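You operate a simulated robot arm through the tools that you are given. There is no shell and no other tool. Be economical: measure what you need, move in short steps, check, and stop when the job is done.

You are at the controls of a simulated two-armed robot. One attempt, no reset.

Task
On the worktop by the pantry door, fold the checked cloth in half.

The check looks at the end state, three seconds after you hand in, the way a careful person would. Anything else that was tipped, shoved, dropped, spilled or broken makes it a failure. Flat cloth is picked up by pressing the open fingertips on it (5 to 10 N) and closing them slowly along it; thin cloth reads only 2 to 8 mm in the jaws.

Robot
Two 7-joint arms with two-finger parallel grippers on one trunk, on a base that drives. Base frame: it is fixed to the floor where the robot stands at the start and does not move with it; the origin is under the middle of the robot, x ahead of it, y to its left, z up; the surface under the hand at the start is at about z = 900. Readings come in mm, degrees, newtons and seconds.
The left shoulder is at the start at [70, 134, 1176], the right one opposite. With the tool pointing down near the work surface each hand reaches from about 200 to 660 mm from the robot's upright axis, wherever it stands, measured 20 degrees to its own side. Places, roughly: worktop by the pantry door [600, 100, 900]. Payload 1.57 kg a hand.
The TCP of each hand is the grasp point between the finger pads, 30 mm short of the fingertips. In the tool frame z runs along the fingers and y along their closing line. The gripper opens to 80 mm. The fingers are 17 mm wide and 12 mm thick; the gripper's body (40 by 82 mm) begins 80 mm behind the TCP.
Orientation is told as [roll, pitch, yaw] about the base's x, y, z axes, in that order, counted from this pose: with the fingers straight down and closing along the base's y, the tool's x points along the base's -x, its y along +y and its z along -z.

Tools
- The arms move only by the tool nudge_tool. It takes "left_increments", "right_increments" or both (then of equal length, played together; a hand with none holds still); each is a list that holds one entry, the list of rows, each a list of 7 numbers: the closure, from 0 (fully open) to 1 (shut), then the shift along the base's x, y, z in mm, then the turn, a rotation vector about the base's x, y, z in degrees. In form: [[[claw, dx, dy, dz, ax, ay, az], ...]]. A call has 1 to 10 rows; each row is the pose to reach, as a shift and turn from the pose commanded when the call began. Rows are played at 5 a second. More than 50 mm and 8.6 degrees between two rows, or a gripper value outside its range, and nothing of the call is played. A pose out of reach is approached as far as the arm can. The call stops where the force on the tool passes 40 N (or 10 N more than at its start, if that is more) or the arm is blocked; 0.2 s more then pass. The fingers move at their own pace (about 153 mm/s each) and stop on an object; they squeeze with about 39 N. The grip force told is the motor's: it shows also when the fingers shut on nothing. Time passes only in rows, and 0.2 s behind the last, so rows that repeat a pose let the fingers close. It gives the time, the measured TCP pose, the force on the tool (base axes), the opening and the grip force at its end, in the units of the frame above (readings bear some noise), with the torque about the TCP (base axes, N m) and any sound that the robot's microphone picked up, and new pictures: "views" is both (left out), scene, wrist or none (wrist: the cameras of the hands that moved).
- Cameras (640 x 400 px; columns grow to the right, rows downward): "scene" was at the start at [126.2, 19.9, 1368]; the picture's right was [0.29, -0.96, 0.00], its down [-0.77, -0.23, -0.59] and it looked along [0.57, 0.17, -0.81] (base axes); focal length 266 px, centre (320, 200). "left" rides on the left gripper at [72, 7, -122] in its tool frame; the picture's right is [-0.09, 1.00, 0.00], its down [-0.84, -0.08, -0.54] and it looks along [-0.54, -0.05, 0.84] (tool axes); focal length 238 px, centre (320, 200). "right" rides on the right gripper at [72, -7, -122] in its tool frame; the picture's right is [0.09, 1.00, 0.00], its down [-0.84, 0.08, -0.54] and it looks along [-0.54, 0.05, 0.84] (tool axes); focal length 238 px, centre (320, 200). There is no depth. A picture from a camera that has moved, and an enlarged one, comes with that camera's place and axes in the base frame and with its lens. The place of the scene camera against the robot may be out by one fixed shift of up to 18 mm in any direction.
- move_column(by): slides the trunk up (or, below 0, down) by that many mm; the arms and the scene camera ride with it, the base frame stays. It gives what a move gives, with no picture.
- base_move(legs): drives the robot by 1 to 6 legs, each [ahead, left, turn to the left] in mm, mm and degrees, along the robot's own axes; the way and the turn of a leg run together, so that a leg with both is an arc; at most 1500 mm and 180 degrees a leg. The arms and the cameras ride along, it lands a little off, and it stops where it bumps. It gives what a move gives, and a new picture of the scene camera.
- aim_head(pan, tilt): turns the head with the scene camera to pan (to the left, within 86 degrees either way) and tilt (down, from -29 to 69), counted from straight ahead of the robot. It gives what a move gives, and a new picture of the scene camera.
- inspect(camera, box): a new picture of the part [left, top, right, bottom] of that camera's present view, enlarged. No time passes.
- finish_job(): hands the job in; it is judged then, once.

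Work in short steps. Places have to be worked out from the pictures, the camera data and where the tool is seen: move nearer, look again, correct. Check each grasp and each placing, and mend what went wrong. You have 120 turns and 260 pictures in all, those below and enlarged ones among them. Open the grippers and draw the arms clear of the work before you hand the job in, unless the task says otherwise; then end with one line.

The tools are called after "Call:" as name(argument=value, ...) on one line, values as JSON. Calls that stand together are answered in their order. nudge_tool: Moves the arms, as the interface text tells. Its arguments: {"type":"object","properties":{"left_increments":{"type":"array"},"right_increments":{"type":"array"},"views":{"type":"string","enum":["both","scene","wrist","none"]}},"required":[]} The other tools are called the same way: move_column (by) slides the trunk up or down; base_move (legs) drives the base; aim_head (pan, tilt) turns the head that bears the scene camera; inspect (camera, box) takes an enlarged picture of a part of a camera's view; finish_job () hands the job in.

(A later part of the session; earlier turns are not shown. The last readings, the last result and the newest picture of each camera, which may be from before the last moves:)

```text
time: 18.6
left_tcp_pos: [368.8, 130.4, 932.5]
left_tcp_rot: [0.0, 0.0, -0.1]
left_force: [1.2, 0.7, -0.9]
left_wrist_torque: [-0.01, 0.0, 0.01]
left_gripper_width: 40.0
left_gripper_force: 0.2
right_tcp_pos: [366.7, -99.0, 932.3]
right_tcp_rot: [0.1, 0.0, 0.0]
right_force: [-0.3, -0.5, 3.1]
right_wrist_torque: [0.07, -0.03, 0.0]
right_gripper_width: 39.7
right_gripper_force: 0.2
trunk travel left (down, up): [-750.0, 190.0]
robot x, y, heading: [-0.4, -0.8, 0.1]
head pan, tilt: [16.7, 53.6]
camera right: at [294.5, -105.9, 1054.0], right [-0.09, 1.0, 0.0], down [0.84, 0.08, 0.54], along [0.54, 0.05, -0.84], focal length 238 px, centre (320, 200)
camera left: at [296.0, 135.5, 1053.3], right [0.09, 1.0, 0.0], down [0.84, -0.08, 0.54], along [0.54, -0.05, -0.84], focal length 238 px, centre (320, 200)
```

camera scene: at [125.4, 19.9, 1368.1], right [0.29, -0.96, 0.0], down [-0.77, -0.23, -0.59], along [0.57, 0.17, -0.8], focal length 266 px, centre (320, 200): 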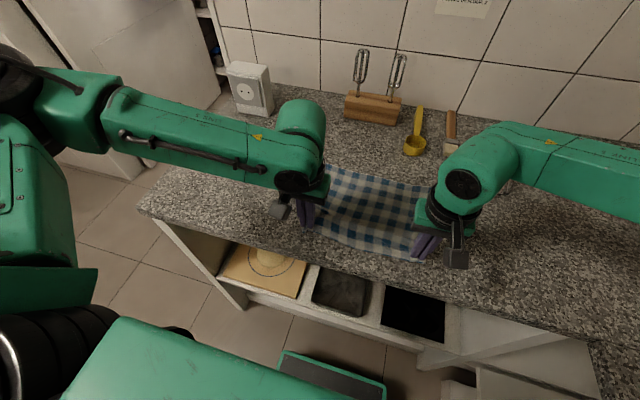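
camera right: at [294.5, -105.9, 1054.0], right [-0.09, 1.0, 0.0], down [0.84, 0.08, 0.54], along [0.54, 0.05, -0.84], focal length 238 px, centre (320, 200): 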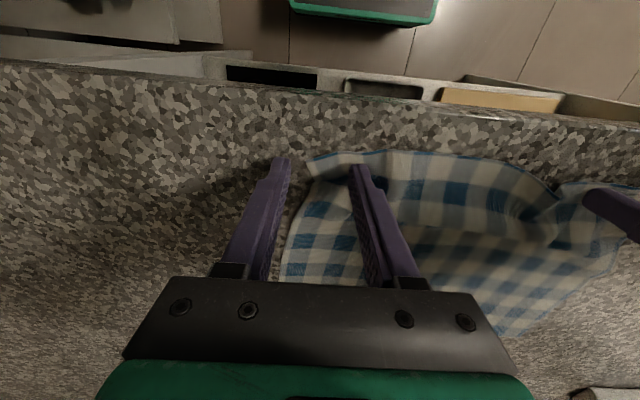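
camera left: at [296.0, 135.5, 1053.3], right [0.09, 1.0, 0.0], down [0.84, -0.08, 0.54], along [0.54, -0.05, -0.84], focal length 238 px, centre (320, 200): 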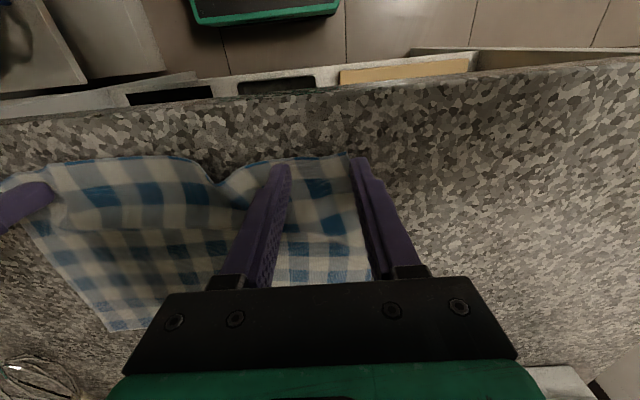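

Released, but the cloth is rumpled. I lift the hands and get a clear view.

Call:
nudge_tool(left_increments=[[[0.5, 0, 0, 30, 0, 0, 0], [0.5, 0, 20, 70, 0, 0, 0], [0.5, 0, 50, 110, 0, 0, 0], [0.5, 0, 90, 130, 0, 0, 0], [0.5, 0, 90, 130, 0, 0, 0]]], right_increments=[[[0.5, 0, 0, 30, 0, 0, 0], [0.5, 0, -20, 70, 0, 0, 0], [0.5, 0, -50, 110, 0, 0, 0], [0.5, 0, -90, 130, 0, 0, 0], [0.5, 0, -90, 130, 0, 0, 0]]])

Call:
inspect(camera="scene", box=[260, 130, 500, 280])

```text
time: 19.8
left_tcp_pos: [369.4, 220.0, 1063.5]
left_tcp_rot: [0.0, 0.1, 0.0]
left_force: [0.5, -0.1, 0.1]
left_wrist_torque: [-0.01, 0.01, 0.02]
left_gripper_width: 40.2
left_gripper_force: 0.0
right_tcp_pos: [368.6, -193.9, 1061.1]
right_tcp_rot: [0.0, 0.2, 0.0]
right_force: [0.1, -0.3, -0.1]
right_wrist_torque: [-0.01, -0.01, 0.0]
right_gripper_width: 40.1
right_gripper_force: 0.0
trunk travel left (down, up): [-750.0, 190.0]
robot x, y, heading: [2.5, -1.2, 0.1]
head pan, tilt: [16.7, 53.6]
camera scene: at [126.8, 20.0, 1367.9], right [0.29, -0.96, 0.0], down [-0.77, -0.23, -0.59], along [0.57, 0.17, -0.81], focal length 266 px, centre (320, 200)
camera right: at [297.3, -200.9, 1182.9], right [-0.09, 1.0, 0.0], down [0.84, 0.08, 0.54], along [0.54, 0.05, -0.84], focal length 238 px, centre (320, 200)
camera left: at [297.4, 225.5, 1185.3], right [0.09, 1.0, 0.0], down [0.84, -0.08, 0.54], along [0.54, -0.05, -0.84], focal length 238 px, centre (320, 200)
```

scene: 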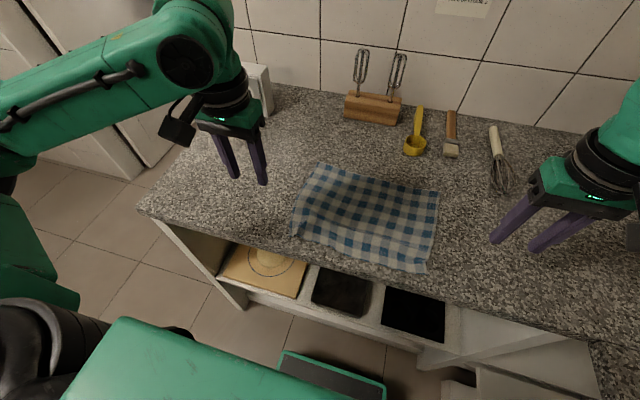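
right: 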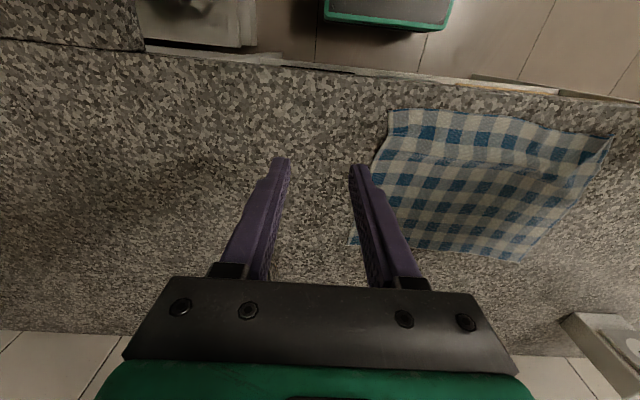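
left: 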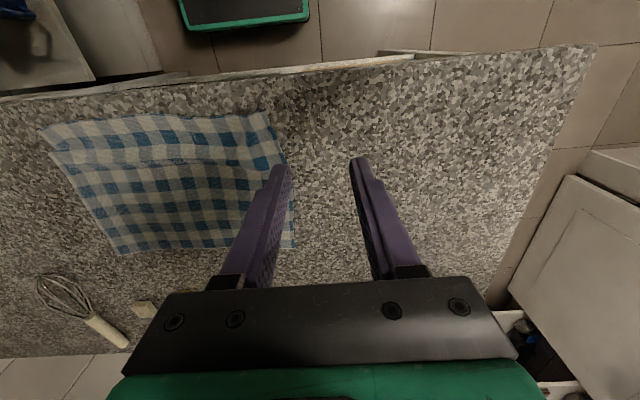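

```text
2.67 times, centred on (380, 205) of scene
camera zoom: at [126.8, 20.0, 1367.9], right [0.29, -0.96, 0.0], down [-0.77, -0.23, -0.59], along [0.57, 0.17, -0.81], focal length 709 px, centre (160, 187)
```

zoom: 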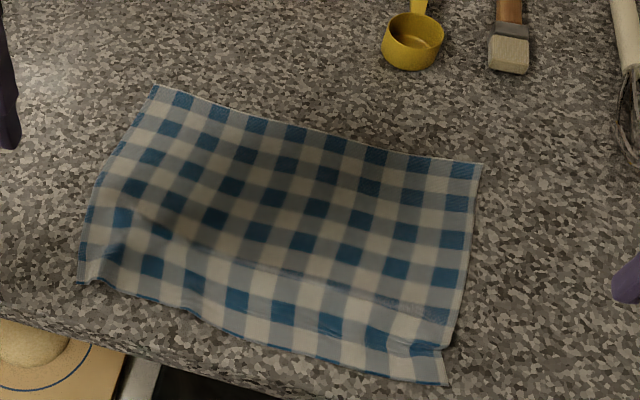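

The cloth sprang back nearly flat: near edge about x=355 (y from -115 to 158), far edge about x=565. I'll re-grip with fingers closing along x, across the edge, so the edge stands up in the jaws instead of trailing. First yaw both hands up high.

Call:
nudge_tool(left_increments=[[[0.62, 0, 0, 0, 0, 0, -8.5], [0.62, 0, 0, 0, 0, 0, -17], [0.62, 0, 0, 0, 0, 0, -25.5], [0.62, 0, 0, 0, 0, 0, -34], [0.62, 0, 0, 0, 0, 0, -42.5], [0.62, 0, 0, 0, 0, 0, -51], [0.62, 0, 0, 0, 0, 0, -59.5], [0.62, 0, 0, 0, 0, 0, -68], [0.62, 0, 0, 0, 0, 0, -76.5], [0.62, 0, 0, 0, 0, 0, -85]]], right_increments=[[[0.62, 0, 0, 0, 0, 0, 8.5], [0.62, 0, 0, 0, 0, 0, 17], [0.62, 0, 0, 0, 0, 0, 25.5], [0.62, 0, 0, 0, 0, 0, 34], [0.62, 0, 0, 0, 0, 0, 42.5], [0.62, 0, 0, 0, 0, 0, 51], [0.62, 0, 0, 0, 0, 0, 59.5], [0.62, 0, 0, 0, 0, 0, 68], [0.62, 0, 0, 0, 0, 0, 76.5], [0.62, 0, 0, 0, 0, 0, 85]]])

```text
time: 22.0
left_tcp_pos: [369.2, 218.7, 1062.0]
left_tcp_rot: [0.1, 0.0, -85.1]
left_force: [0.4, 0.2, -0.1]
left_wrist_torque: [0.0, 0.01, 0.0]
left_gripper_width: 30.2
left_gripper_force: 0.1
right_tcp_pos: [230.6, -92.0, 1076.3]
right_tcp_rot: [-0.1, 0.1, 84.9]
right_force: [-0.3, 0.2, 0.3]
right_wrist_torque: [-0.02, -0.04, 0.0]
right_gripper_width: 30.6
right_gripper_force: 0.2
right hand out of reach, approached as far as the arm can: row 5, 6, 7, 8, 9, 10
trunk travel left (down, up): [-750.0, 190.0]
robot x, y, heading: [-1.5, -0.1, -0.0]
head pan, tilt: [16.7, 53.6]
camera scene: at [124.3, 20.1, 1368.2], right [0.29, -0.96, 0.0], down [-0.77, -0.23, -0.59], along [0.57, 0.17, -0.8], focal length 266 px, centre (320, 200)
camera right: at [230.3, -163.8, 1197.3], right [-1.0, 0.0, 0.0], down [0.0, 0.84, 0.54], along [0.0, 0.54, -0.84], focal length 238 px, centre (320, 200)
camera left: at [367.8, 291.4, 1184.2], right [1.0, -0.01, 0.0], down [-0.01, -0.84, 0.54], along [0.0, -0.54, -0.84], focal length 238 px, centre (320, 200)
```

scene: 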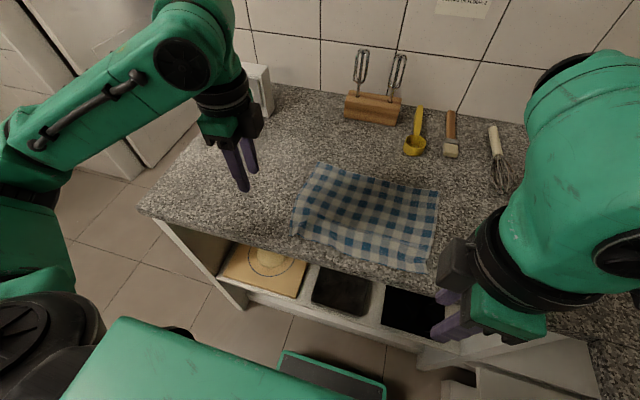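
right: 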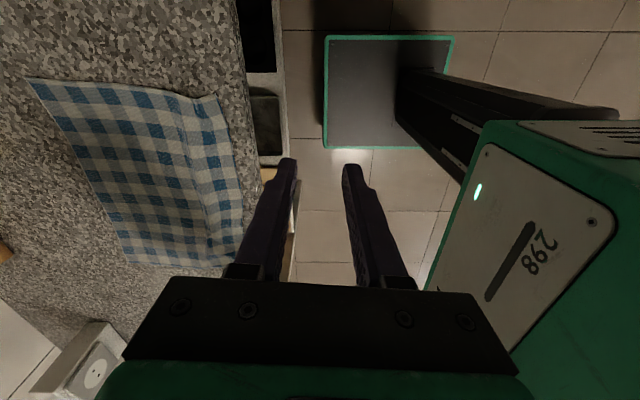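
left: 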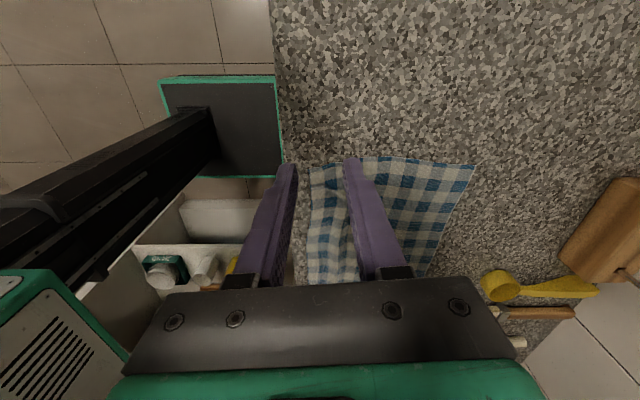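

The left turned fine; the right hit a joint limit turning that way. I turn the right hand back and the other way around.

Call:
nudge_tool(right_increments=[[[0.62, 14, -10, 0, 0, 0, -8.5], [0.62, 28, -20, 0, 0, 0, -17], [0.62, 42, -30, 0, 0, 0, -25.5], [0.62, 56, -40, 0, 0, 0, -34], [0.62, 70, -50, 0, 0, 0, -42.5], [0.62, 84, -60, 0, 0, 0, -51], [0.62, 98, -70, 0, 0, 0, -59.5], [0.62, 112, -80, 0, 0, 0, -68], [0.62, 126, -90, 0, 0, 0, -76.5], [0.62, 138, -102, 0, 0, 0, -85]]], views="none")

Call:
nudge_tool(right_increments=[[[0.62, 0, 0, 0, 0, 0, -8.5], [0.62, 0, 0, 0, 0, 0, -17], [0.62, 0, 0, 0, 0, 0, -25.5], [0.62, 0, 0, 0, 0, 0, -34], [0.62, 0, 0, 0, 0, 0, -42.5], [0.62, 0, 0, 0, 0, 0, -51], [0.62, 0, 0, 0, 0, 0, -59.5], [0.62, 0, 0, 0, 0, 0, -68], [0.62, 0, 0, 0, 0, 0, -76.5], [0.62, 0, 0, 0, 0, 0, -85]]], views="scene")

```text
time: 24.2
left_tcp_pos: [369.4, 219.0, 1062.1]
left_tcp_rot: [0.0, 0.0, -84.9]
left_force: [-0.8, -1.3, 0.0]
left_wrist_torque: [-0.01, -0.02, -0.01]
left_gripper_width: 30.6
left_gripper_force: 0.1
right_tcp_pos: [370.3, -194.9, 1080.5]
right_tcp_rot: [0.0, -0.1, -0.1]
right_force: [0.3, 0.9, -0.2]
right_wrist_torque: [0.01, 0.0, 0.02]
right_gripper_width: 30.4
right_gripper_force: 0.0
trunk travel left (down, up): [-750.0, 190.0]
robot x, y, heading: [-0.6, -1.5, 0.2]
head pan, tilt: [16.7, 53.6]
```

```text
time: 26.4
left_tcp_pos: [370.3, 220.3, 1062.0]
left_tcp_rot: [-0.1, 0.0, -85.0]
left_force: [-0.8, 0.1, -0.4]
left_wrist_torque: [-0.01, 0.0, -0.02]
left_gripper_width: 30.5
left_gripper_force: 0.0
right_tcp_pos: [370.8, -196.3, 1079.3]
right_tcp_rot: [-0.1, 0.1, -85.3]
right_force: [0.6, 0.0, -0.9]
right_wrist_torque: [-0.01, -0.02, 0.0]
right_gripper_width: 30.6
right_gripper_force: 0.2
trunk travel left (down, up): [-750.0, 190.0]
robot x, y, heading: [0.6, -1.9, 0.1]
head pan, tilt: [16.7, 53.6]
camera scene: at [126.2, 19.9, 1368.0], right [0.29, -0.96, 0.0], down [-0.77, -0.23, -0.59], along [0.57, 0.17, -0.81], focal length 266 px, centre (320, 200)
```

scene: 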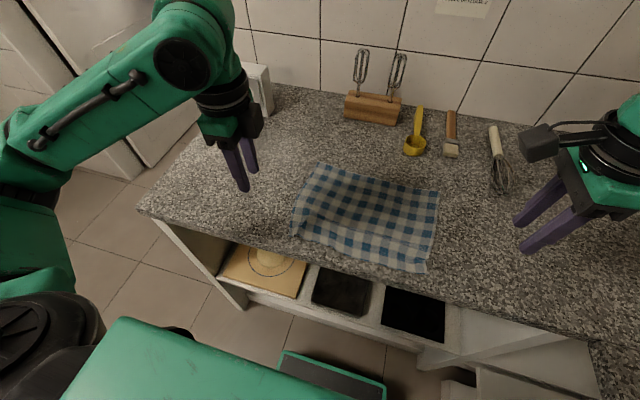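

Both now close along x. Moving above the near corners.

Call:
nudge_tool(left_increments=[[[0.62, 0, -25, -20, 0, 0, -5], [0.62, 0, -50, -45, 0, 0, -5], [0.62, 0, -65, -70, 0, 0, -5], [0.62, -1, -76, -90, 0, 0, -5], [0.62, -1, -76, -107, 0, 0, -5], [0.62, -1, -76, -107, 0, 0, -5]]], right_increments=[[[0.62, -2, 30, -20, 0, 0, -5], [0.62, -4, 60, -50, 0, 0, -5], [0.62, -6, 80, -80, 0, 0, -5], [0.62, -8, 95, -105, 0, 0, -5], [0.62, -9, 95, -124, 0, 0, -5], [0.62, -9, 95, -124, 0, 0, -5]]])

```text
time: 27.8
left_tcp_pos: [369.4, 143.5, 954.5]
left_tcp_rot: [0.0, 0.0, -90.0]
left_force: [-0.1, 1.0, 0.7]
left_wrist_torque: [-0.01, 0.0, -0.01]
left_gripper_width: 30.5
left_gripper_force: 0.0
right_tcp_pos: [361.0, -97.2, 955.1]
right_tcp_rot: [0.0, 0.1, -90.0]
right_force: [-0.5, -0.3, 0.3]
right_wrist_torque: [0.01, 0.02, -0.01]
right_gripper_width: 30.1
right_gripper_force: 0.0
trunk travel left (down, up): [-750.0, 190.0]
robot x, y, heading: [-0.2, -1.4, 0.0]
head pan, tilt: [16.7, 53.6]
camera scene: at [126.0, 20.0, 1368.0], right [0.29, -0.96, 0.0], down [-0.77, -0.23, -0.59], along [0.57, 0.17, -0.81], focal length 266 px, centre (320, 200)
camera right: at [354.4, -26.1, 1077.9], right [1.0, 0.09, 0.0], down [0.08, -0.84, 0.54], along [0.05, -0.54, -0.84], focal length 238 px, centre (320, 200)
camera left: at [374.8, 214.1, 1076.1], right [1.0, -0.09, 0.0], down [-0.08, -0.84, 0.54], along [-0.05, -0.54, -0.84], focal length 238 px, centre (320, 200)
```

scene: 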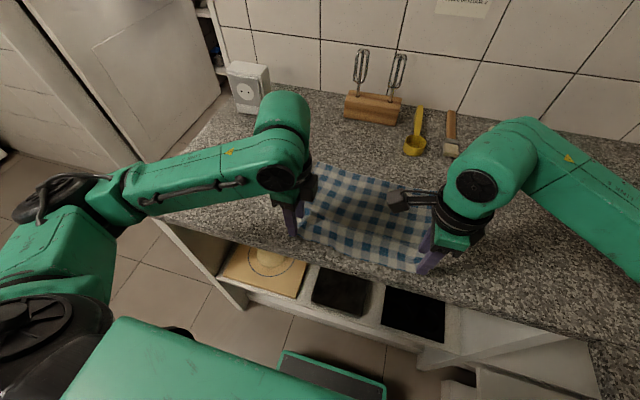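
right: 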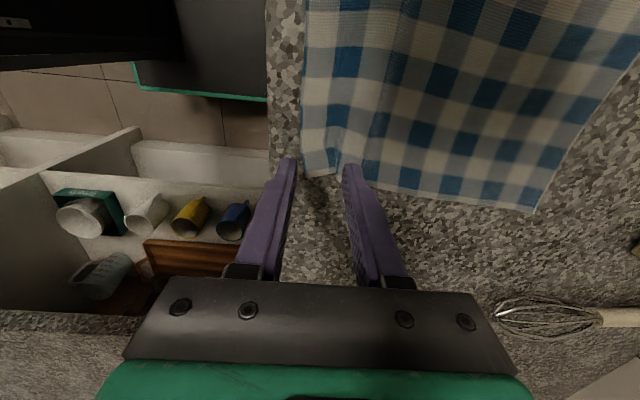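
left: 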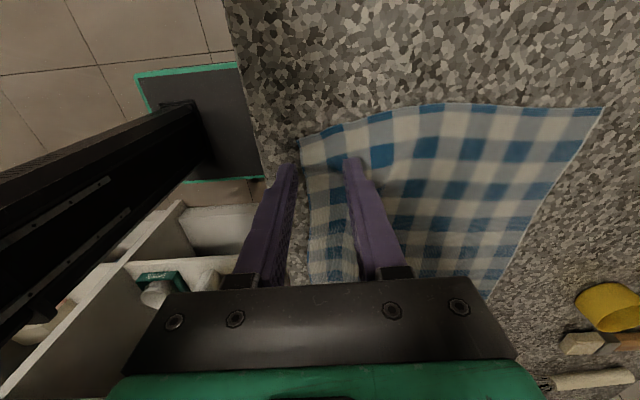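

Edge is at x≈355 (left) and ≈351 (right), corners at y≈160 and -120. Small correction, then descend to contact.

Call:
nudge_tool(left_increments=[[[0.62, -2, 2, -10, 0, 0, 0], [0.62, -2, 2, -20, 0, 0, 0], [0.62, -2, 2, -23, 0, 0, 0], [0.62, -2, 2, -23, 0, 0, 0]]], right_increments=[[[0.62, 1, -7, -10, 0, 0, 0], [0.62, 1, -7, -20, 0, 0, 0], [0.62, 1, -7, -23, 0, 0, 0], [0.62, 1, -7, -23, 0, 0, 0]]], views="none")

```text
time: 28.8
left_tcp_pos: [366.0, 145.5, 931.9]
left_tcp_rot: [0.0, 0.1, -90.1]
left_force: [0.5, -0.4, -0.9]
left_wrist_torque: [0.0, 0.01, 0.01]
left_gripper_width: 30.4
left_gripper_force: 0.0
right_tcp_pos: [362.0, -107.1, 933.0]
right_tcp_rot: [0.0, 0.0, -90.1]
right_force: [0.1, 1.0, 3.7]
right_wrist_torque: [0.01, -0.1, 0.01]
right_gripper_width: 30.4
right_gripper_force: 0.1
trunk travel left (down, up): [-750.0, 190.0]
robot x, y, heading: [-0.3, -2.7, -0.0]
head pan, tilt: [16.7, 53.6]
```

Call:
nudge_tool(left_increments=[[[0.62, 0, 0, -0.7, 0, 0, 0], [0.62, 0, 0, -1.2, 0, 0, 0], [0.62, 0, 0, -1.2, 0, 0, 0]]], right_increments=[[[0.62, 0, 0, -0.3, 0, 0, 0], [0.62, 0, 0, -0.5, 0, 0, 0], [0.62, 0, 0, -0.5, 0, 0, 0]]], views="wrist")

```text
time: 29.6
left_tcp_pos: [366.4, 145.6, 931.9]
left_tcp_rot: [0.0, 0.0, -90.0]
left_force: [-0.8, 0.5, 1.4]
left_wrist_torque: [0.01, -0.06, 0.04]
left_gripper_width: 30.0
left_gripper_force: 0.0
right_tcp_pos: [362.8, -105.0, 932.4]
right_tcp_rot: [0.0, 0.1, -90.0]
right_force: [0.2, 0.1, 2.6]
right_wrist_torque: [-0.01, -0.03, 0.0]
right_gripper_width: 30.4
right_gripper_force: 0.0
trunk travel left (down, up): [-750.0, 190.0]
robot x, y, heading: [-1.4, -1.7, -0.0]
head pan, tilt: [16.7, 53.6]
camera right: at [355.8, -34.9, 1054.8], right [1.0, 0.09, 0.0], down [0.08, -0.84, 0.54], along [0.05, -0.54, -0.84], focal length 238 px, centre (320, 200)
camera left: at [372.4, 216.4, 1052.6], right [1.0, -0.09, 0.0], down [-0.08, -0.84, 0.54], along [-0.05, -0.54, -0.84], focal length 238 px, centre (320, 200)
```

right: 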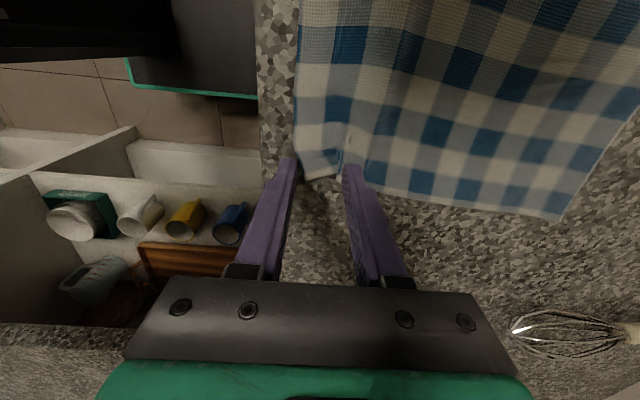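
left: 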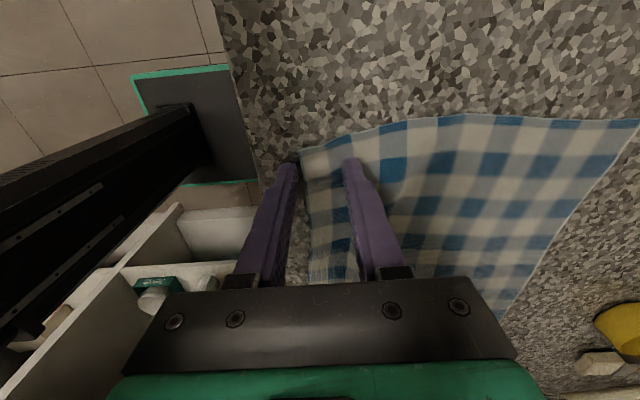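

Left hand well placed; the right is a bit far out at the corner, so I lift 3 mm, shift 7 mm inward, and press both to about 8 N.

Call:
nudge_tool(left_increments=[[[0.62, 0, 0, 0, 0, 0, 0], [0.62, 0, 0, 0, 0, 0, 0], [0.62, 0, 0, -0.7, 0, 0, 0], [0.62, 0, 0, -1.2, 0, 0, 0], [0.62, 0, 0, -1.2, 0, 0, 0]]], right_increments=[[[0.62, 0, 0, 3, 0, 0, 0], [0.62, 0, 7, 3, 0, 0, 0], [0.62, 0, 7, 0, 0, 0, 0], [0.62, 0, 7, -0.7, 0, 0, 0], [0.62, 0, 7, -0.7, 0, 0, 0]]], views="none")

```text
time: 30.8
left_tcp_pos: [366.7, 145.1, 931.1]
left_tcp_rot: [0.1, 0.0, -90.1]
left_force: [1.0, 0.1, 11.8]
left_wrist_torque: [0.02, -0.27, 0.01]
left_gripper_width: 30.9
left_gripper_force: 0.0
right_tcp_pos: [362.4, -98.7, 932.1]
right_tcp_rot: [0.1, 0.0, -90.0]
right_force: [0.7, -0.1, 6.3]
right_wrist_torque: [-0.03, -0.1, -0.01]
right_gripper_width: 30.9
right_gripper_force: 0.3
trunk travel left (down, up): [-750.0, 190.0]
robot x, y, heading: [1.4, 0.0, -0.0]
head pan, tilt: [16.7, 53.6]
```

Good contact (12 and 6 N). Closing slowly.

Call:
nudge_tool(left_increments=[[[0.66, 0, 0, 0.2, 0, 0, 0], [0.7, 0, 0, 0.2, 0, 0, 0], [0.74, 0, 0, 0.2, 0, 0, 0], [0.78, 0, 0, 0.2, 0, 0, 0], [0.82, 0, 0, 0.2, 0, 0, 0], [0.86, 0, 0, 0.2, 0, 0, 0], [0.9, 0, 0, 0.2, 0, 0, 0], [0.95, 0, 0, 0.2, 0, 0, 0], [1, 0, 0, 0.2, 0, 0, 0], [1, 0, 0, 0.2, 0, 0, 0]]], right_increments=[[[0.66, 0, 0, 0, 0, 0, 0], [0.7, 0, 0, 0, 0, 0, 0], [0.74, 0, 0, 0, 0, 0, 0], [0.78, 0, 0, 0, 0, 0, 0], [0.82, 0, 0, 0, 0, 0, 0], [0.86, 0, 0, 0, 0, 0, 0], [0.9, 0, 0, 0, 0, 0, 0], [0.95, 0, 0, 0, 0, 0, 0], [1, 0, 0, 0, 0, 0, 0], [1, 0, 0, 0, 0, 0, 0]]])

Call:
inspect(camera="left", box=[240, 100, 400, 200])

Call:
inspect(camera="right", box=[240, 100, 400, 200])

```text
time: 33.0
left_tcp_pos: [366.4, 146.1, 932.2]
left_tcp_rot: [0.1, 0.0, -90.0]
left_force: [0.1, 0.0, 3.0]
left_wrist_torque: [0.0, -0.06, 0.03]
left_gripper_width: 2.3
left_gripper_force: 24.1
right_tcp_pos: [361.5, -98.5, 931.2]
right_tcp_rot: [0.1, -0.1, -90.0]
right_force: [-0.9, -0.1, 8.4]
right_wrist_torque: [-0.02, 0.03, -0.01]
right_gripper_width: 2.8
right_gripper_force: 23.4
trunk travel left (down, up): [-750.0, 190.0]
robot x, y, heading: [1.5, 1.8, -0.1]
head pan, tilt: [16.7, 53.6]
camera scene: at [124.6, 20.0, 1368.2], right [0.29, -0.96, 0.0], down [-0.77, -0.23, -0.59], along [0.57, 0.17, -0.8], focal length 266 px, centre (320, 200)
camera right: at [354.9, -27.2, 1053.8], right [1.0, 0.09, 0.0], down [0.08, -0.84, 0.54], along [0.05, -0.54, -0.84], focal length 238 px, centre (320, 200)
camera left: at [371.9, 216.6, 1052.6], right [1.0, -0.09, 0.0], down [-0.08, -0.84, 0.54], along [-0.05, -0.54, -0.84], focal length 238 px, centre (320, 200)
```

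scene: 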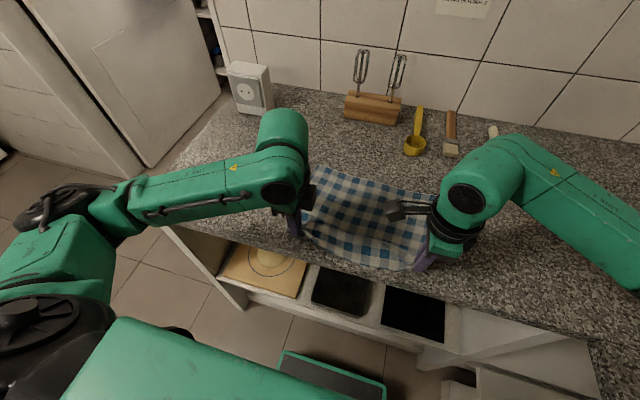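
right: 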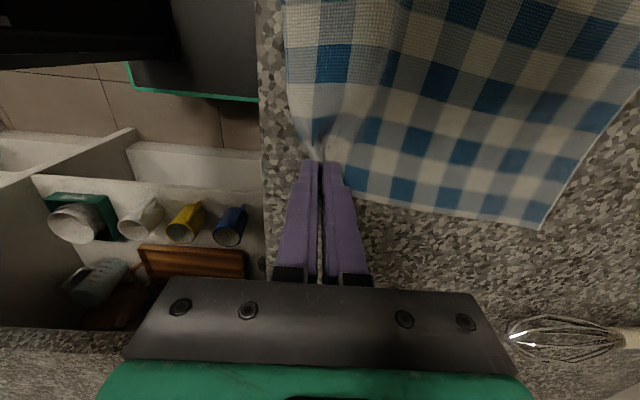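
left: 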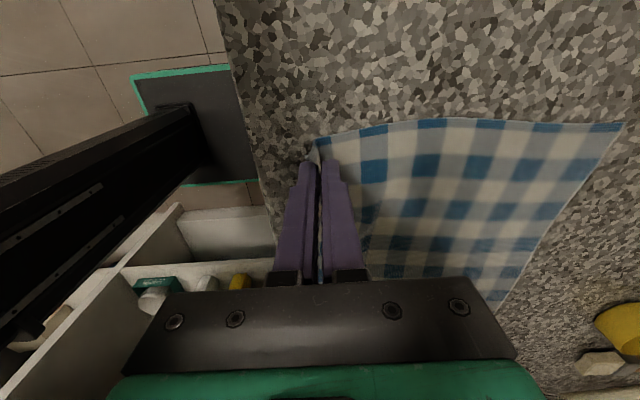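

```text
4.00 times, centred on (320, 150) of left
camera zoom: at [371.9, 216.6, 1052.6], right [1.0, -0.09, 0.0], down [-0.08, -0.84, 0.54], along [-0.05, -0.54, -0.84], focal length 953 px, centre (320, 400)
```

zoom: 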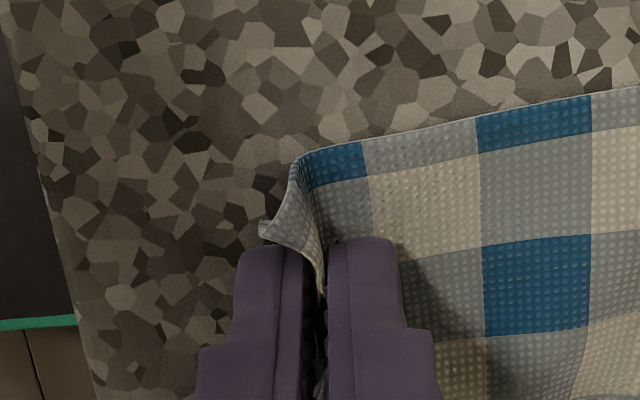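

```text
4.00 times, centred on (320, 150) of right
camera zoom: at [354.9, -27.2, 1053.8], right [1.0, 0.09, 0.0], down [0.08, -0.84, 0.54], along [0.05, -0.54, -0.84], focal length 953 px, centre (320, 400)
```

zoom: 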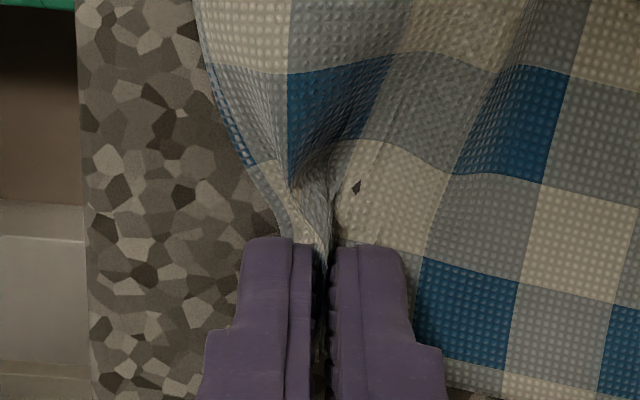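

Left jaw holds the edge standing upright, right a ridge at its corner — good. Lift while spreading the right hand outward slightly to straighten the edge.

Call:
nudge_tool(left_increments=[[[1, 0, 0, 10, 0, 0, 0], [1, 3, 2, 22, 0, 0, 0], [1, 8, 3, 35, 0, 0, 0], [1, 14, 3, 48, 0, 0, 0], [1, 14, 3, 48, 0, 0, 0]]], right_increments=[[[1, 0, -2, 10, 0, 0, 0], [1, 3, -5, 22, 0, 0, 0], [1, 9, -7, 35, 0, 0, 0], [1, 16, -9, 48, 0, 0, 0], [1, 16, -9, 48, 0, 0, 0]]])

Call:
inspect(camera="scene", box=[260, 130, 500, 280])

```text
time: 34.2
left_tcp_pos: [381.4, 148.7, 978.7]
left_tcp_rot: [-0.1, 0.0, -90.0]
left_force: [-0.3, -0.9, 0.2]
left_wrist_torque: [-0.02, -0.02, -0.03]
left_gripper_width: 2.3
left_gripper_force: 24.1
right_tcp_pos: [379.6, -108.6, 978.6]
right_tcp_rot: [0.1, 0.0, -90.0]
right_force: [0.0, 1.2, -0.7]
right_wrist_torque: [0.03, -0.02, 0.01]
right_gripper_width: 2.7
right_gripper_force: 24.0
trunk travel left (down, up): [-750.0, 190.0]
robot x, y, heading: [4.2, -1.3, 0.0]
head pan, tilt: [16.7, 53.6]
camera scene: at [125.8, 20.0, 1368.0], right [0.29, -0.96, 0.0], down [-0.77, -0.23, -0.59], along [0.57, 0.17, -0.8], focal length 266 px, centre (320, 200)
camera right: at [372.4, -36.6, 1101.3], right [1.0, 0.09, 0.0], down [0.08, -0.84, 0.54], along [0.05, -0.54, -0.84], focal length 238 px, centre (320, 200)
camera left: at [387.4, 220.1, 1098.4], right [1.0, -0.09, 0.0], down [-0.08, -0.84, 0.54], along [-0.05, -0.54, -0.84], focal length 238 px, centre (320, 200)
```

scene: 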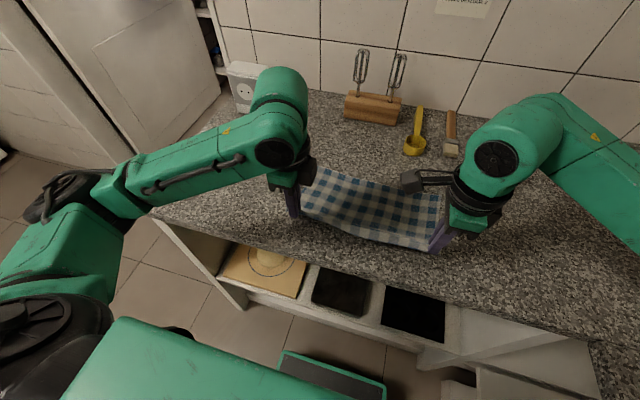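
right: 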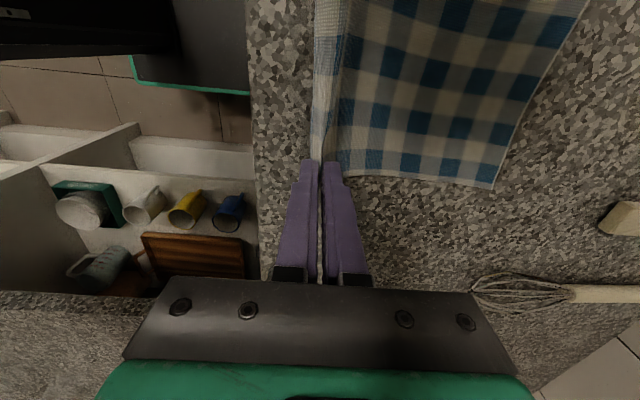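
left: 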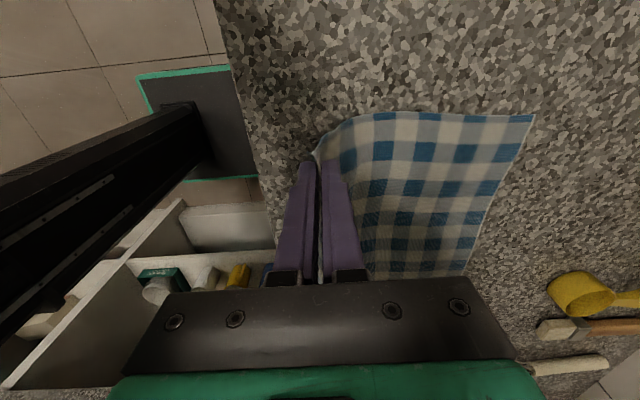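

```text
2.67 times, centred on (380, 205) of scene
camera zoom: at [125.8, 20.0, 1368.0], right [0.29, -0.96, 0.0], down [-0.77, -0.23, -0.59], along [0.57, 0.17, -0.8], focal length 709 px, centre (160, 187)
```

zoom: 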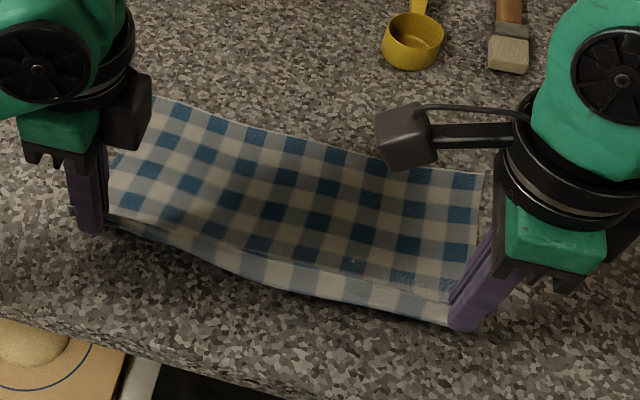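

Clean lift with a straight edge; the far edge now lies at about x=557 (left) / 551 (right). Carry the edge over in a slack arc to hover ~40 mm above, just short of the far edge.

Call:
nudge_tool(left_increments=[[[1, 19, 0, 21, 0, 0, 0], [1, 44, 0, 34, 0, 0, 0], [1, 69, 0, 37, 0, 0, 0], [1, 94, 0, 32, 0, 0, 0], [1, 117, 0, 20, 0, 0, 0], [1, 136, 0, 6, 0, 0, 0], [1, 150, 0, -8, 0, 0, 0], [1, 150, 0, -8, 0, 0, 0]]], right_increments=[[[1, 18, 0, 21, 0, 0, 0], [1, 42, 0, 34, 0, 0, 0], [1, 66, 0, 37, 0, 0, 0], [1, 91, 0, 32, 0, 0, 0], [1, 114, 0, 20, 0, 0, 0], [1, 132, 0, 6, 0, 0, 0], [1, 146, 0, -8, 0, 0, 0], [1, 146, 0, -8, 0, 0, 0]]])

Call:
inspect(camera="scene", box=[260, 130, 500, 280])

```text
time: 36.0
left_tcp_pos: [532.7, 149.3, 969.2]
left_tcp_rot: [0.0, 0.0, -89.9]
left_force: [-0.5, -2.9, 0.0]
left_wrist_torque: [-0.01, 0.0, -0.02]
left_gripper_width: 2.3
left_gripper_force: 23.4
right_tcp_pos: [522.4, -110.4, 972.2]
right_tcp_rot: [0.0, -0.1, -90.1]
right_force: [0.5, 2.0, 0.3]
right_wrist_torque: [0.05, -0.01, -0.02]
right_gripper_width: 2.6
right_gripper_force: 24.0
trunk travel left (down, up): [-750.0, 190.0]
robot x, y, heading: [-4.4, 1.6, 0.1]
head pan, tilt: [16.7, 53.6]
camera scene: at [125.5, 19.9, 1368.1], right [0.29, -0.96, 0.0], down [-0.77, -0.23, -0.59], along [0.57, 0.17, -0.8], focal length 266 px, centre (320, 200)
camera right: at [515.1, -38.3, 1094.8], right [1.0, 0.09, 0.0], down [0.08, -0.84, 0.54], along [0.05, -0.54, -0.84], focal length 238 px, centre (320, 200)
camera left: at [537.7, 219.8, 1090.2], right [1.0, -0.09, 0.0], down [-0.08, -0.84, 0.54], along [-0.05, -0.54, -0.84], focal length 238 px, centre (320, 200)
```

scene: 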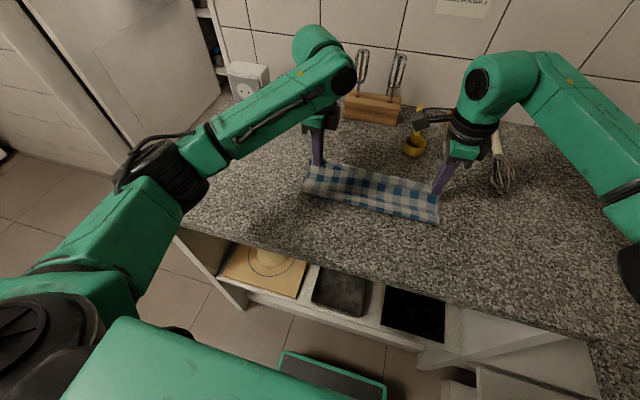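
right: 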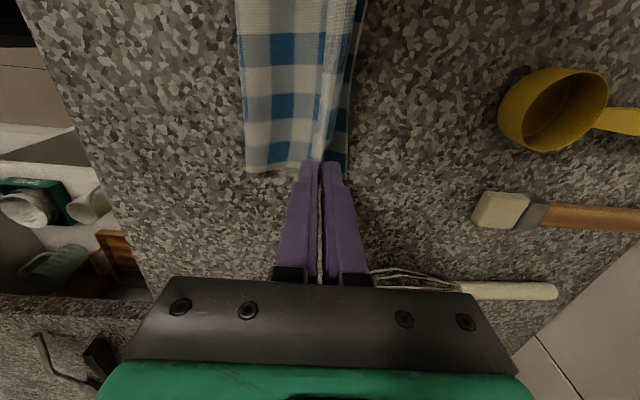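
left: 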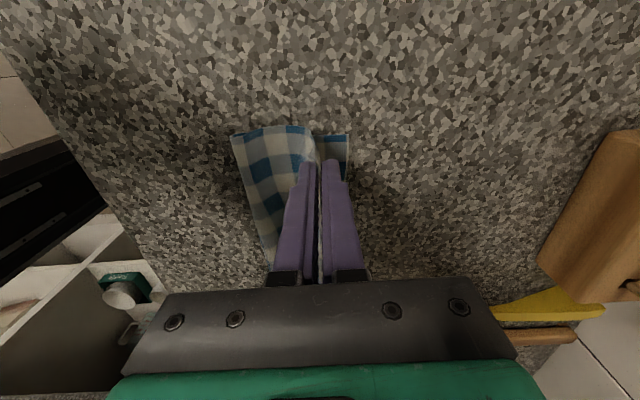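

```text
2.67 times, centred on (380, 205) of scene
camera zoom: at [125.5, 19.9, 1368.1], right [0.29, -0.96, 0.0], down [-0.77, -0.23, -0.59], along [0.57, 0.17, -0.8], focal length 709 px, centre (160, 187)
```

zoom: 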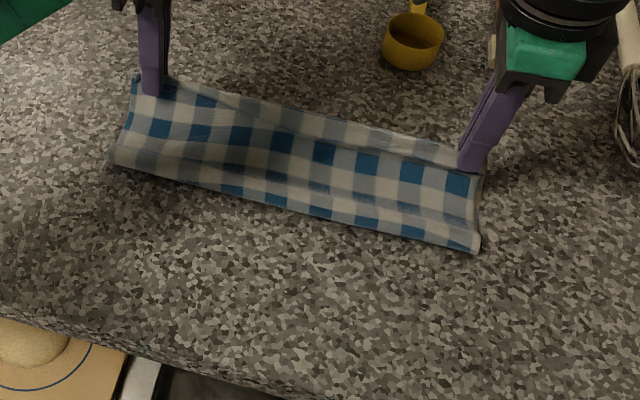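

Fold line sits around x≈460 with bottom corners at about (555,158) and (548,-125) — nearly right. Lower mostly straight down first so the slack rolls back toward the fold, then forward onto the far edge.

Call:
nudge_tool(left_increments=[[[1, -4, 0, -10, 0, 0, 0], [1, -6, 0, -20, 0, 0, 0], [1, -4, 0, -27, 0, 0, 0], [1, 4, 0, -31, 0, 0, 0], [1, 12, 0, -33, 0, 0, 0], [1, 12, 0, -33, 0, 0, 0]]], right_increments=[[[1, -4, 0, -10, 0, 0, 0], [1, -6, 0, -20, 0, 0, 0], [1, -2, 0, -29, 0, 0, 0], [1, 6, 0, -34, 0, 0, 0], [1, 16, 0, -36, 0, 0, 0], [1, 16, 0, -36, 0, 0, 0]]])

Call:
inspect(camera="scene", box=[260, 130, 500, 280])

Call:
inspect(camera="left", box=[200, 80, 440, 230])

Call:
inspect(camera="right", box=[200, 0, 440, 200])

```text
time: 37.4
left_tcp_pos: [541.5, 149.6, 937.1]
left_tcp_rot: [0.0, 0.1, -90.0]
left_force: [0.1, -1.7, 1.2]
left_wrist_torque: [-0.02, 0.0, -0.02]
left_gripper_width: 2.7
left_gripper_force: 23.9
right_tcp_pos: [540.8, -109.2, 935.4]
right_tcp_rot: [0.0, 0.0, -90.0]
right_force: [0.2, 1.7, 0.8]
right_wrist_torque: [0.01, -0.02, -0.01]
right_gripper_width: 2.4
right_gripper_force: 24.4
trunk travel left (down, up): [-750.0, 190.0]
robot x, y, heading: [1.5, -0.8, -0.1]
head pan, tilt: [16.7, 53.6]
camera scene: at [125.8, 19.9, 1368.0], right [0.29, -0.96, 0.0], down [-0.77, -0.23, -0.59], along [0.57, 0.17, -0.8], focal length 266 px, centre (320, 200)
camera right: at [534.6, -37.6, 1057.6], right [1.0, 0.09, 0.0], down [0.08, -0.84, 0.54], along [0.05, -0.54, -0.84], focal length 238 px, centre (320, 200)
camera left: at [547.8, 220.2, 1058.2], right [1.0, -0.09, 0.0], down [-0.08, -0.84, 0.54], along [-0.05, -0.54, -0.84], focal length 238 px, centre (320, 200)
```

scene: 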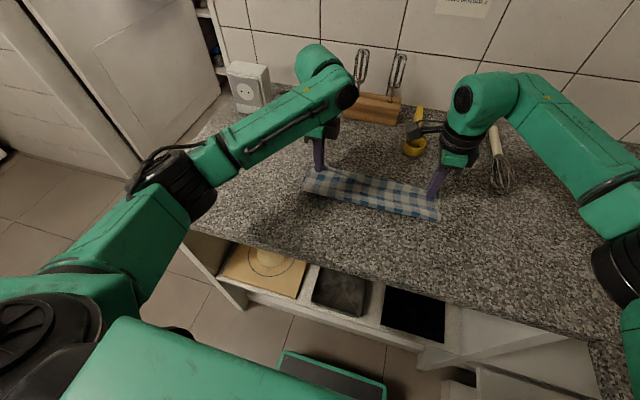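
right: 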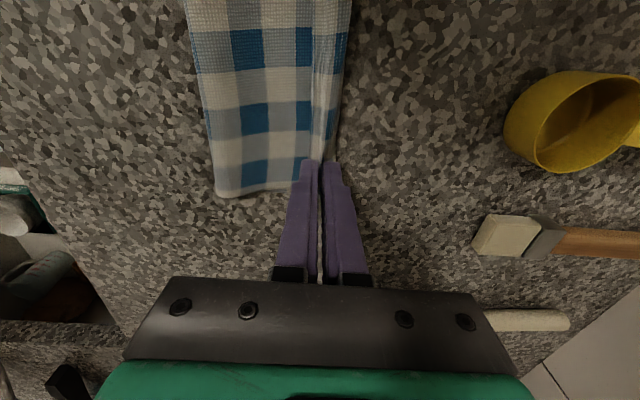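
left: 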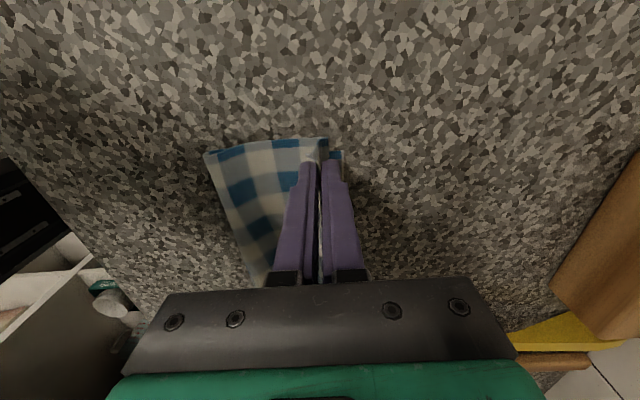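

```text
2.67 times, centred on (380, 205) of scene
camera zoom: at [125.8, 19.9, 1368.0], right [0.29, -0.96, 0.0], down [-0.77, -0.23, -0.59], along [0.57, 0.17, -0.8], focal length 709 px, centre (160, 187)
```

zoom: 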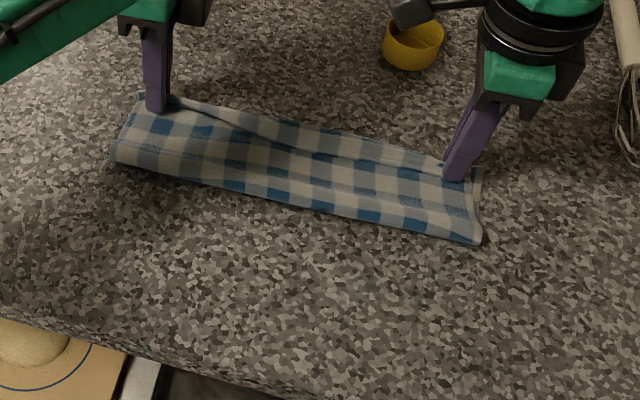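

```text
2.67 times, centred on (320, 155) of left
camera zoom: at [547.8, 220.2, 1058.2], right [1.0, -0.09, 0.0], down [-0.08, -0.84, 0.54], along [-0.05, -0.54, -0.84], focal length 636 px, centre (320, 320)
```

zoom: 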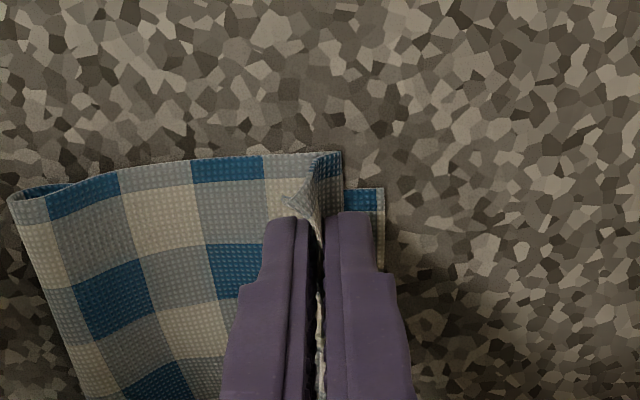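

```text
2.00 times, centred on (320, 100) of right
camera zoom: at [534.6, -37.6, 1057.6], right [1.0, 0.09, 0.0], down [0.08, -0.84, 0.54], along [0.05, -0.54, -0.84], focal length 477 px, centre (320, 400)
```

zoom: 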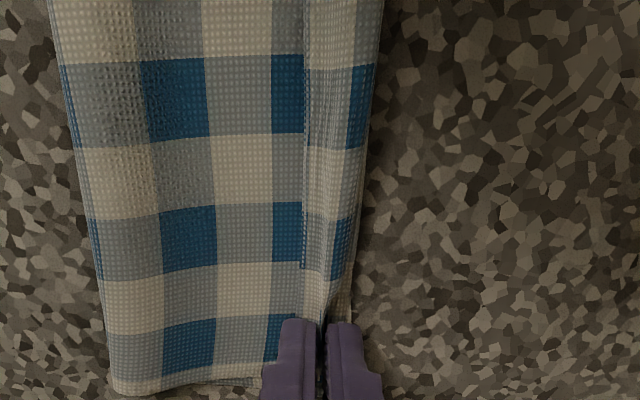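

The fold is nearly aligned; only a small lip curls up at the edge where it is held. I lower the last millimetres, nudge the right back 4 mm, then open the fingers a little and lift off.

Call:
nudge_tool(left_increments=[[[1, 2, 0, -2, 0, 0, 0], [1, 2, 0, -3, 0, 0, 0], [0.92, 2, 0, -3, 0, 0, 0], [0.82, 2, 0, -3, 0, 0, 0], [0.75, 2, 0, 0, 0, 0, 0], [0.7, 2, 0, 10, 0, 0, 0], [0.7, 2, 0, 30, 0, 0, 0], [0.7, 2, 0, 65, 0, 0, 0], [0.7, 2, 20, 100, 0, 0, 0], [0.7, 2, 40, 130, 0, 0, 0]]], right_increments=[[[1, -4, 0, -1, 0, 0, 0], [1, -4, 0, -2, 0, 0, 0], [0.92, -4, 0, -2, 0, 0, 0], [0.82, -4, 0, -2, 0, 0, 0], [0.75, -4, 0, 0, 0, 0, 0], [0.7, -4, 0, 10, 0, 0, 0], [0.7, -4, 0, 30, 0, 0, 0], [0.7, -4, 0, 65, 0, 0, 0], [0.7, -4, -20, 100, 0, 0, 0], [0.7, -4, -40, 130, 0, 0, 0]]])

Call:
inspect(camera="scene", box=[260, 130, 500, 280])

```text
time: 39.6
left_tcp_pos: [542.8, 186.5, 1069.3]
left_tcp_rot: [0.0, -0.2, -89.9]
left_force: [0.5, 0.2, 0.3]
left_wrist_torque: [-0.01, 0.01, 0.0]
left_gripper_width: 24.3
left_gripper_force: 0.0
right_tcp_pos: [535.9, -149.6, 1065.8]
right_tcp_rot: [0.0, -0.1, -89.9]
right_force: [-0.6, 0.5, 0.3]
right_wrist_torque: [0.04, -0.02, -0.02]
right_gripper_width: 24.1
right_gripper_force: 0.2
trunk travel left (down, up): [-750.0, 190.0]
robot x, y, heading: [-1.1, -2.5, -0.0]
head pan, tilt: [16.7, 53.6]
camera scene: at [124.7, 19.7, 1368.1], right [0.29, -0.96, 0.0], down [-0.77, -0.23, -0.59], along [0.57, 0.17, -0.8], focal length 266 px, centre (320, 200)
camera right: at [528.5, -78.0, 1189.8], right [1.0, 0.09, 0.0], down [0.08, -0.84, 0.54], along [0.05, -0.54, -0.84], focal length 238 px, centre (320, 200)
camera left: at [549.0, 258.3, 1190.8], right [1.0, -0.09, 0.0], down [-0.08, -0.84, 0.54], along [-0.05, -0.54, -0.84], focal length 238 px, centre (320, 200)
```

scene: 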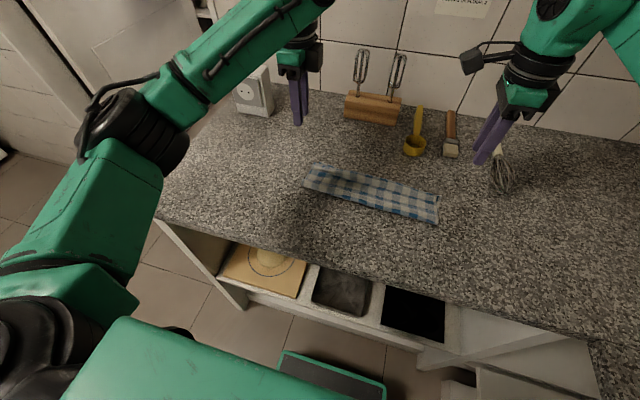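
right: 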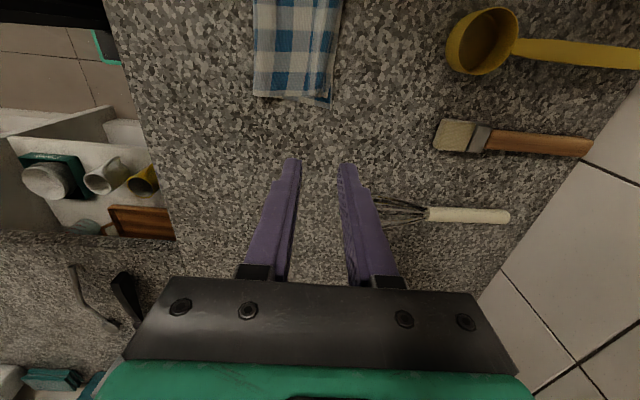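
left: 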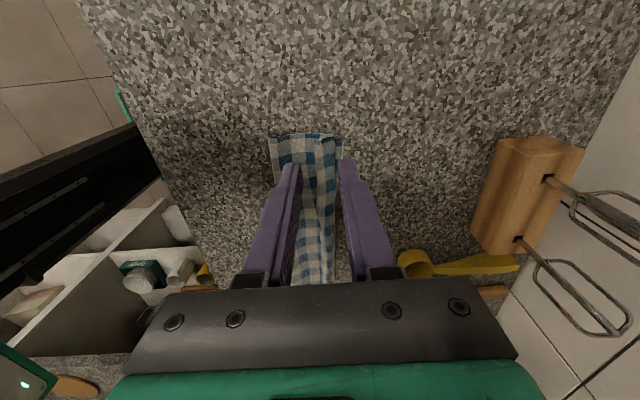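

```text
2.67 times, centred on (380, 205) of scene
camera zoom: at [124.7, 19.7, 1368.1], right [0.29, -0.96, 0.0], down [-0.77, -0.23, -0.59], along [0.57, 0.17, -0.8], focal length 709 px, centre (160, 187)
```

zoom: 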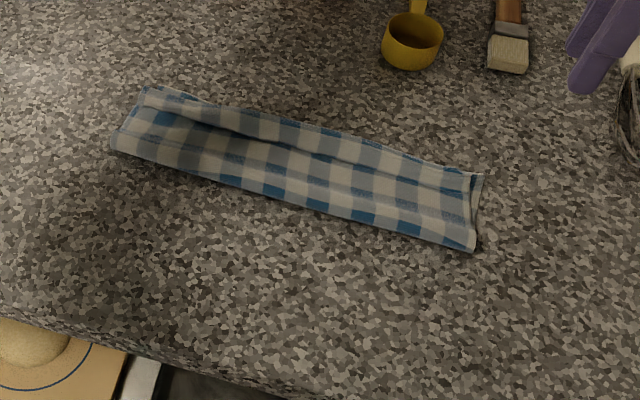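

Released cleanly, but a strip along the far edge looks turned back. I zoom in on it.

Call:
inspect(camera="scene", box=[295, 155, 450, 230])

Call:
inspect(camera="right", box=[220, 0, 380, 110])

Call:
inspect(camera="left", box=[240, 110, 380, 200])

```text
4.13 times, centred on (372, 192) of scene
camera zoom: at [124.7, 19.7, 1368.1], right [0.29, -0.96, 0.0], down [-0.77, -0.23, -0.59], along [0.57, 0.17, -0.8], focal length 1098 px, centre (103, 231)
```

zoom: 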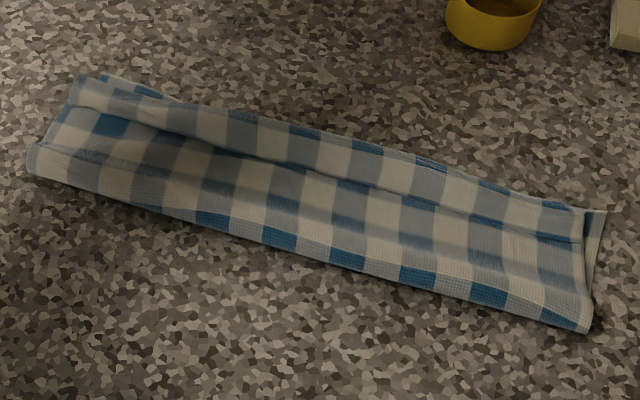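

```text
3.64 times, centred on (300, 55) of right
camera zoom: at [528.5, -78.0, 1189.8], right [1.0, 0.09, 0.0], down [0.08, -0.84, 0.54], along [0.05, -0.54, -0.84], focal length 867 px, centre (393, 727)
```

zoom: 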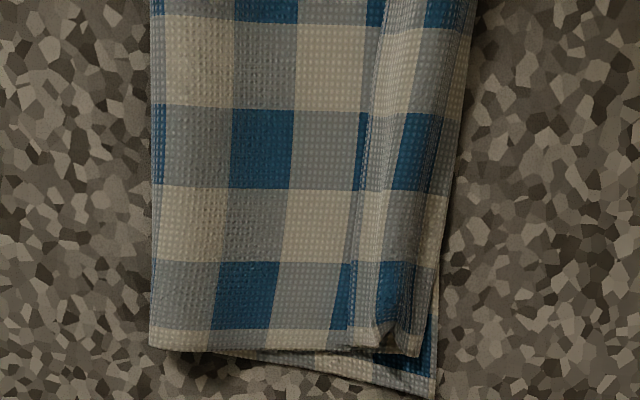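

```text
4.44 times, centred on (310, 155) of left
camera zoom: at [549.0, 258.3, 1190.8], right [1.0, -0.09, 0.0], down [-0.08, -0.84, 0.54], along [-0.05, -0.54, -0.84], focal length 1059 px, centre (364, 400)
```

zoom: 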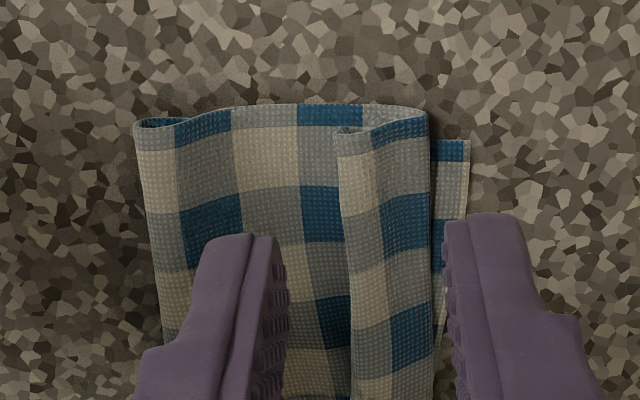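

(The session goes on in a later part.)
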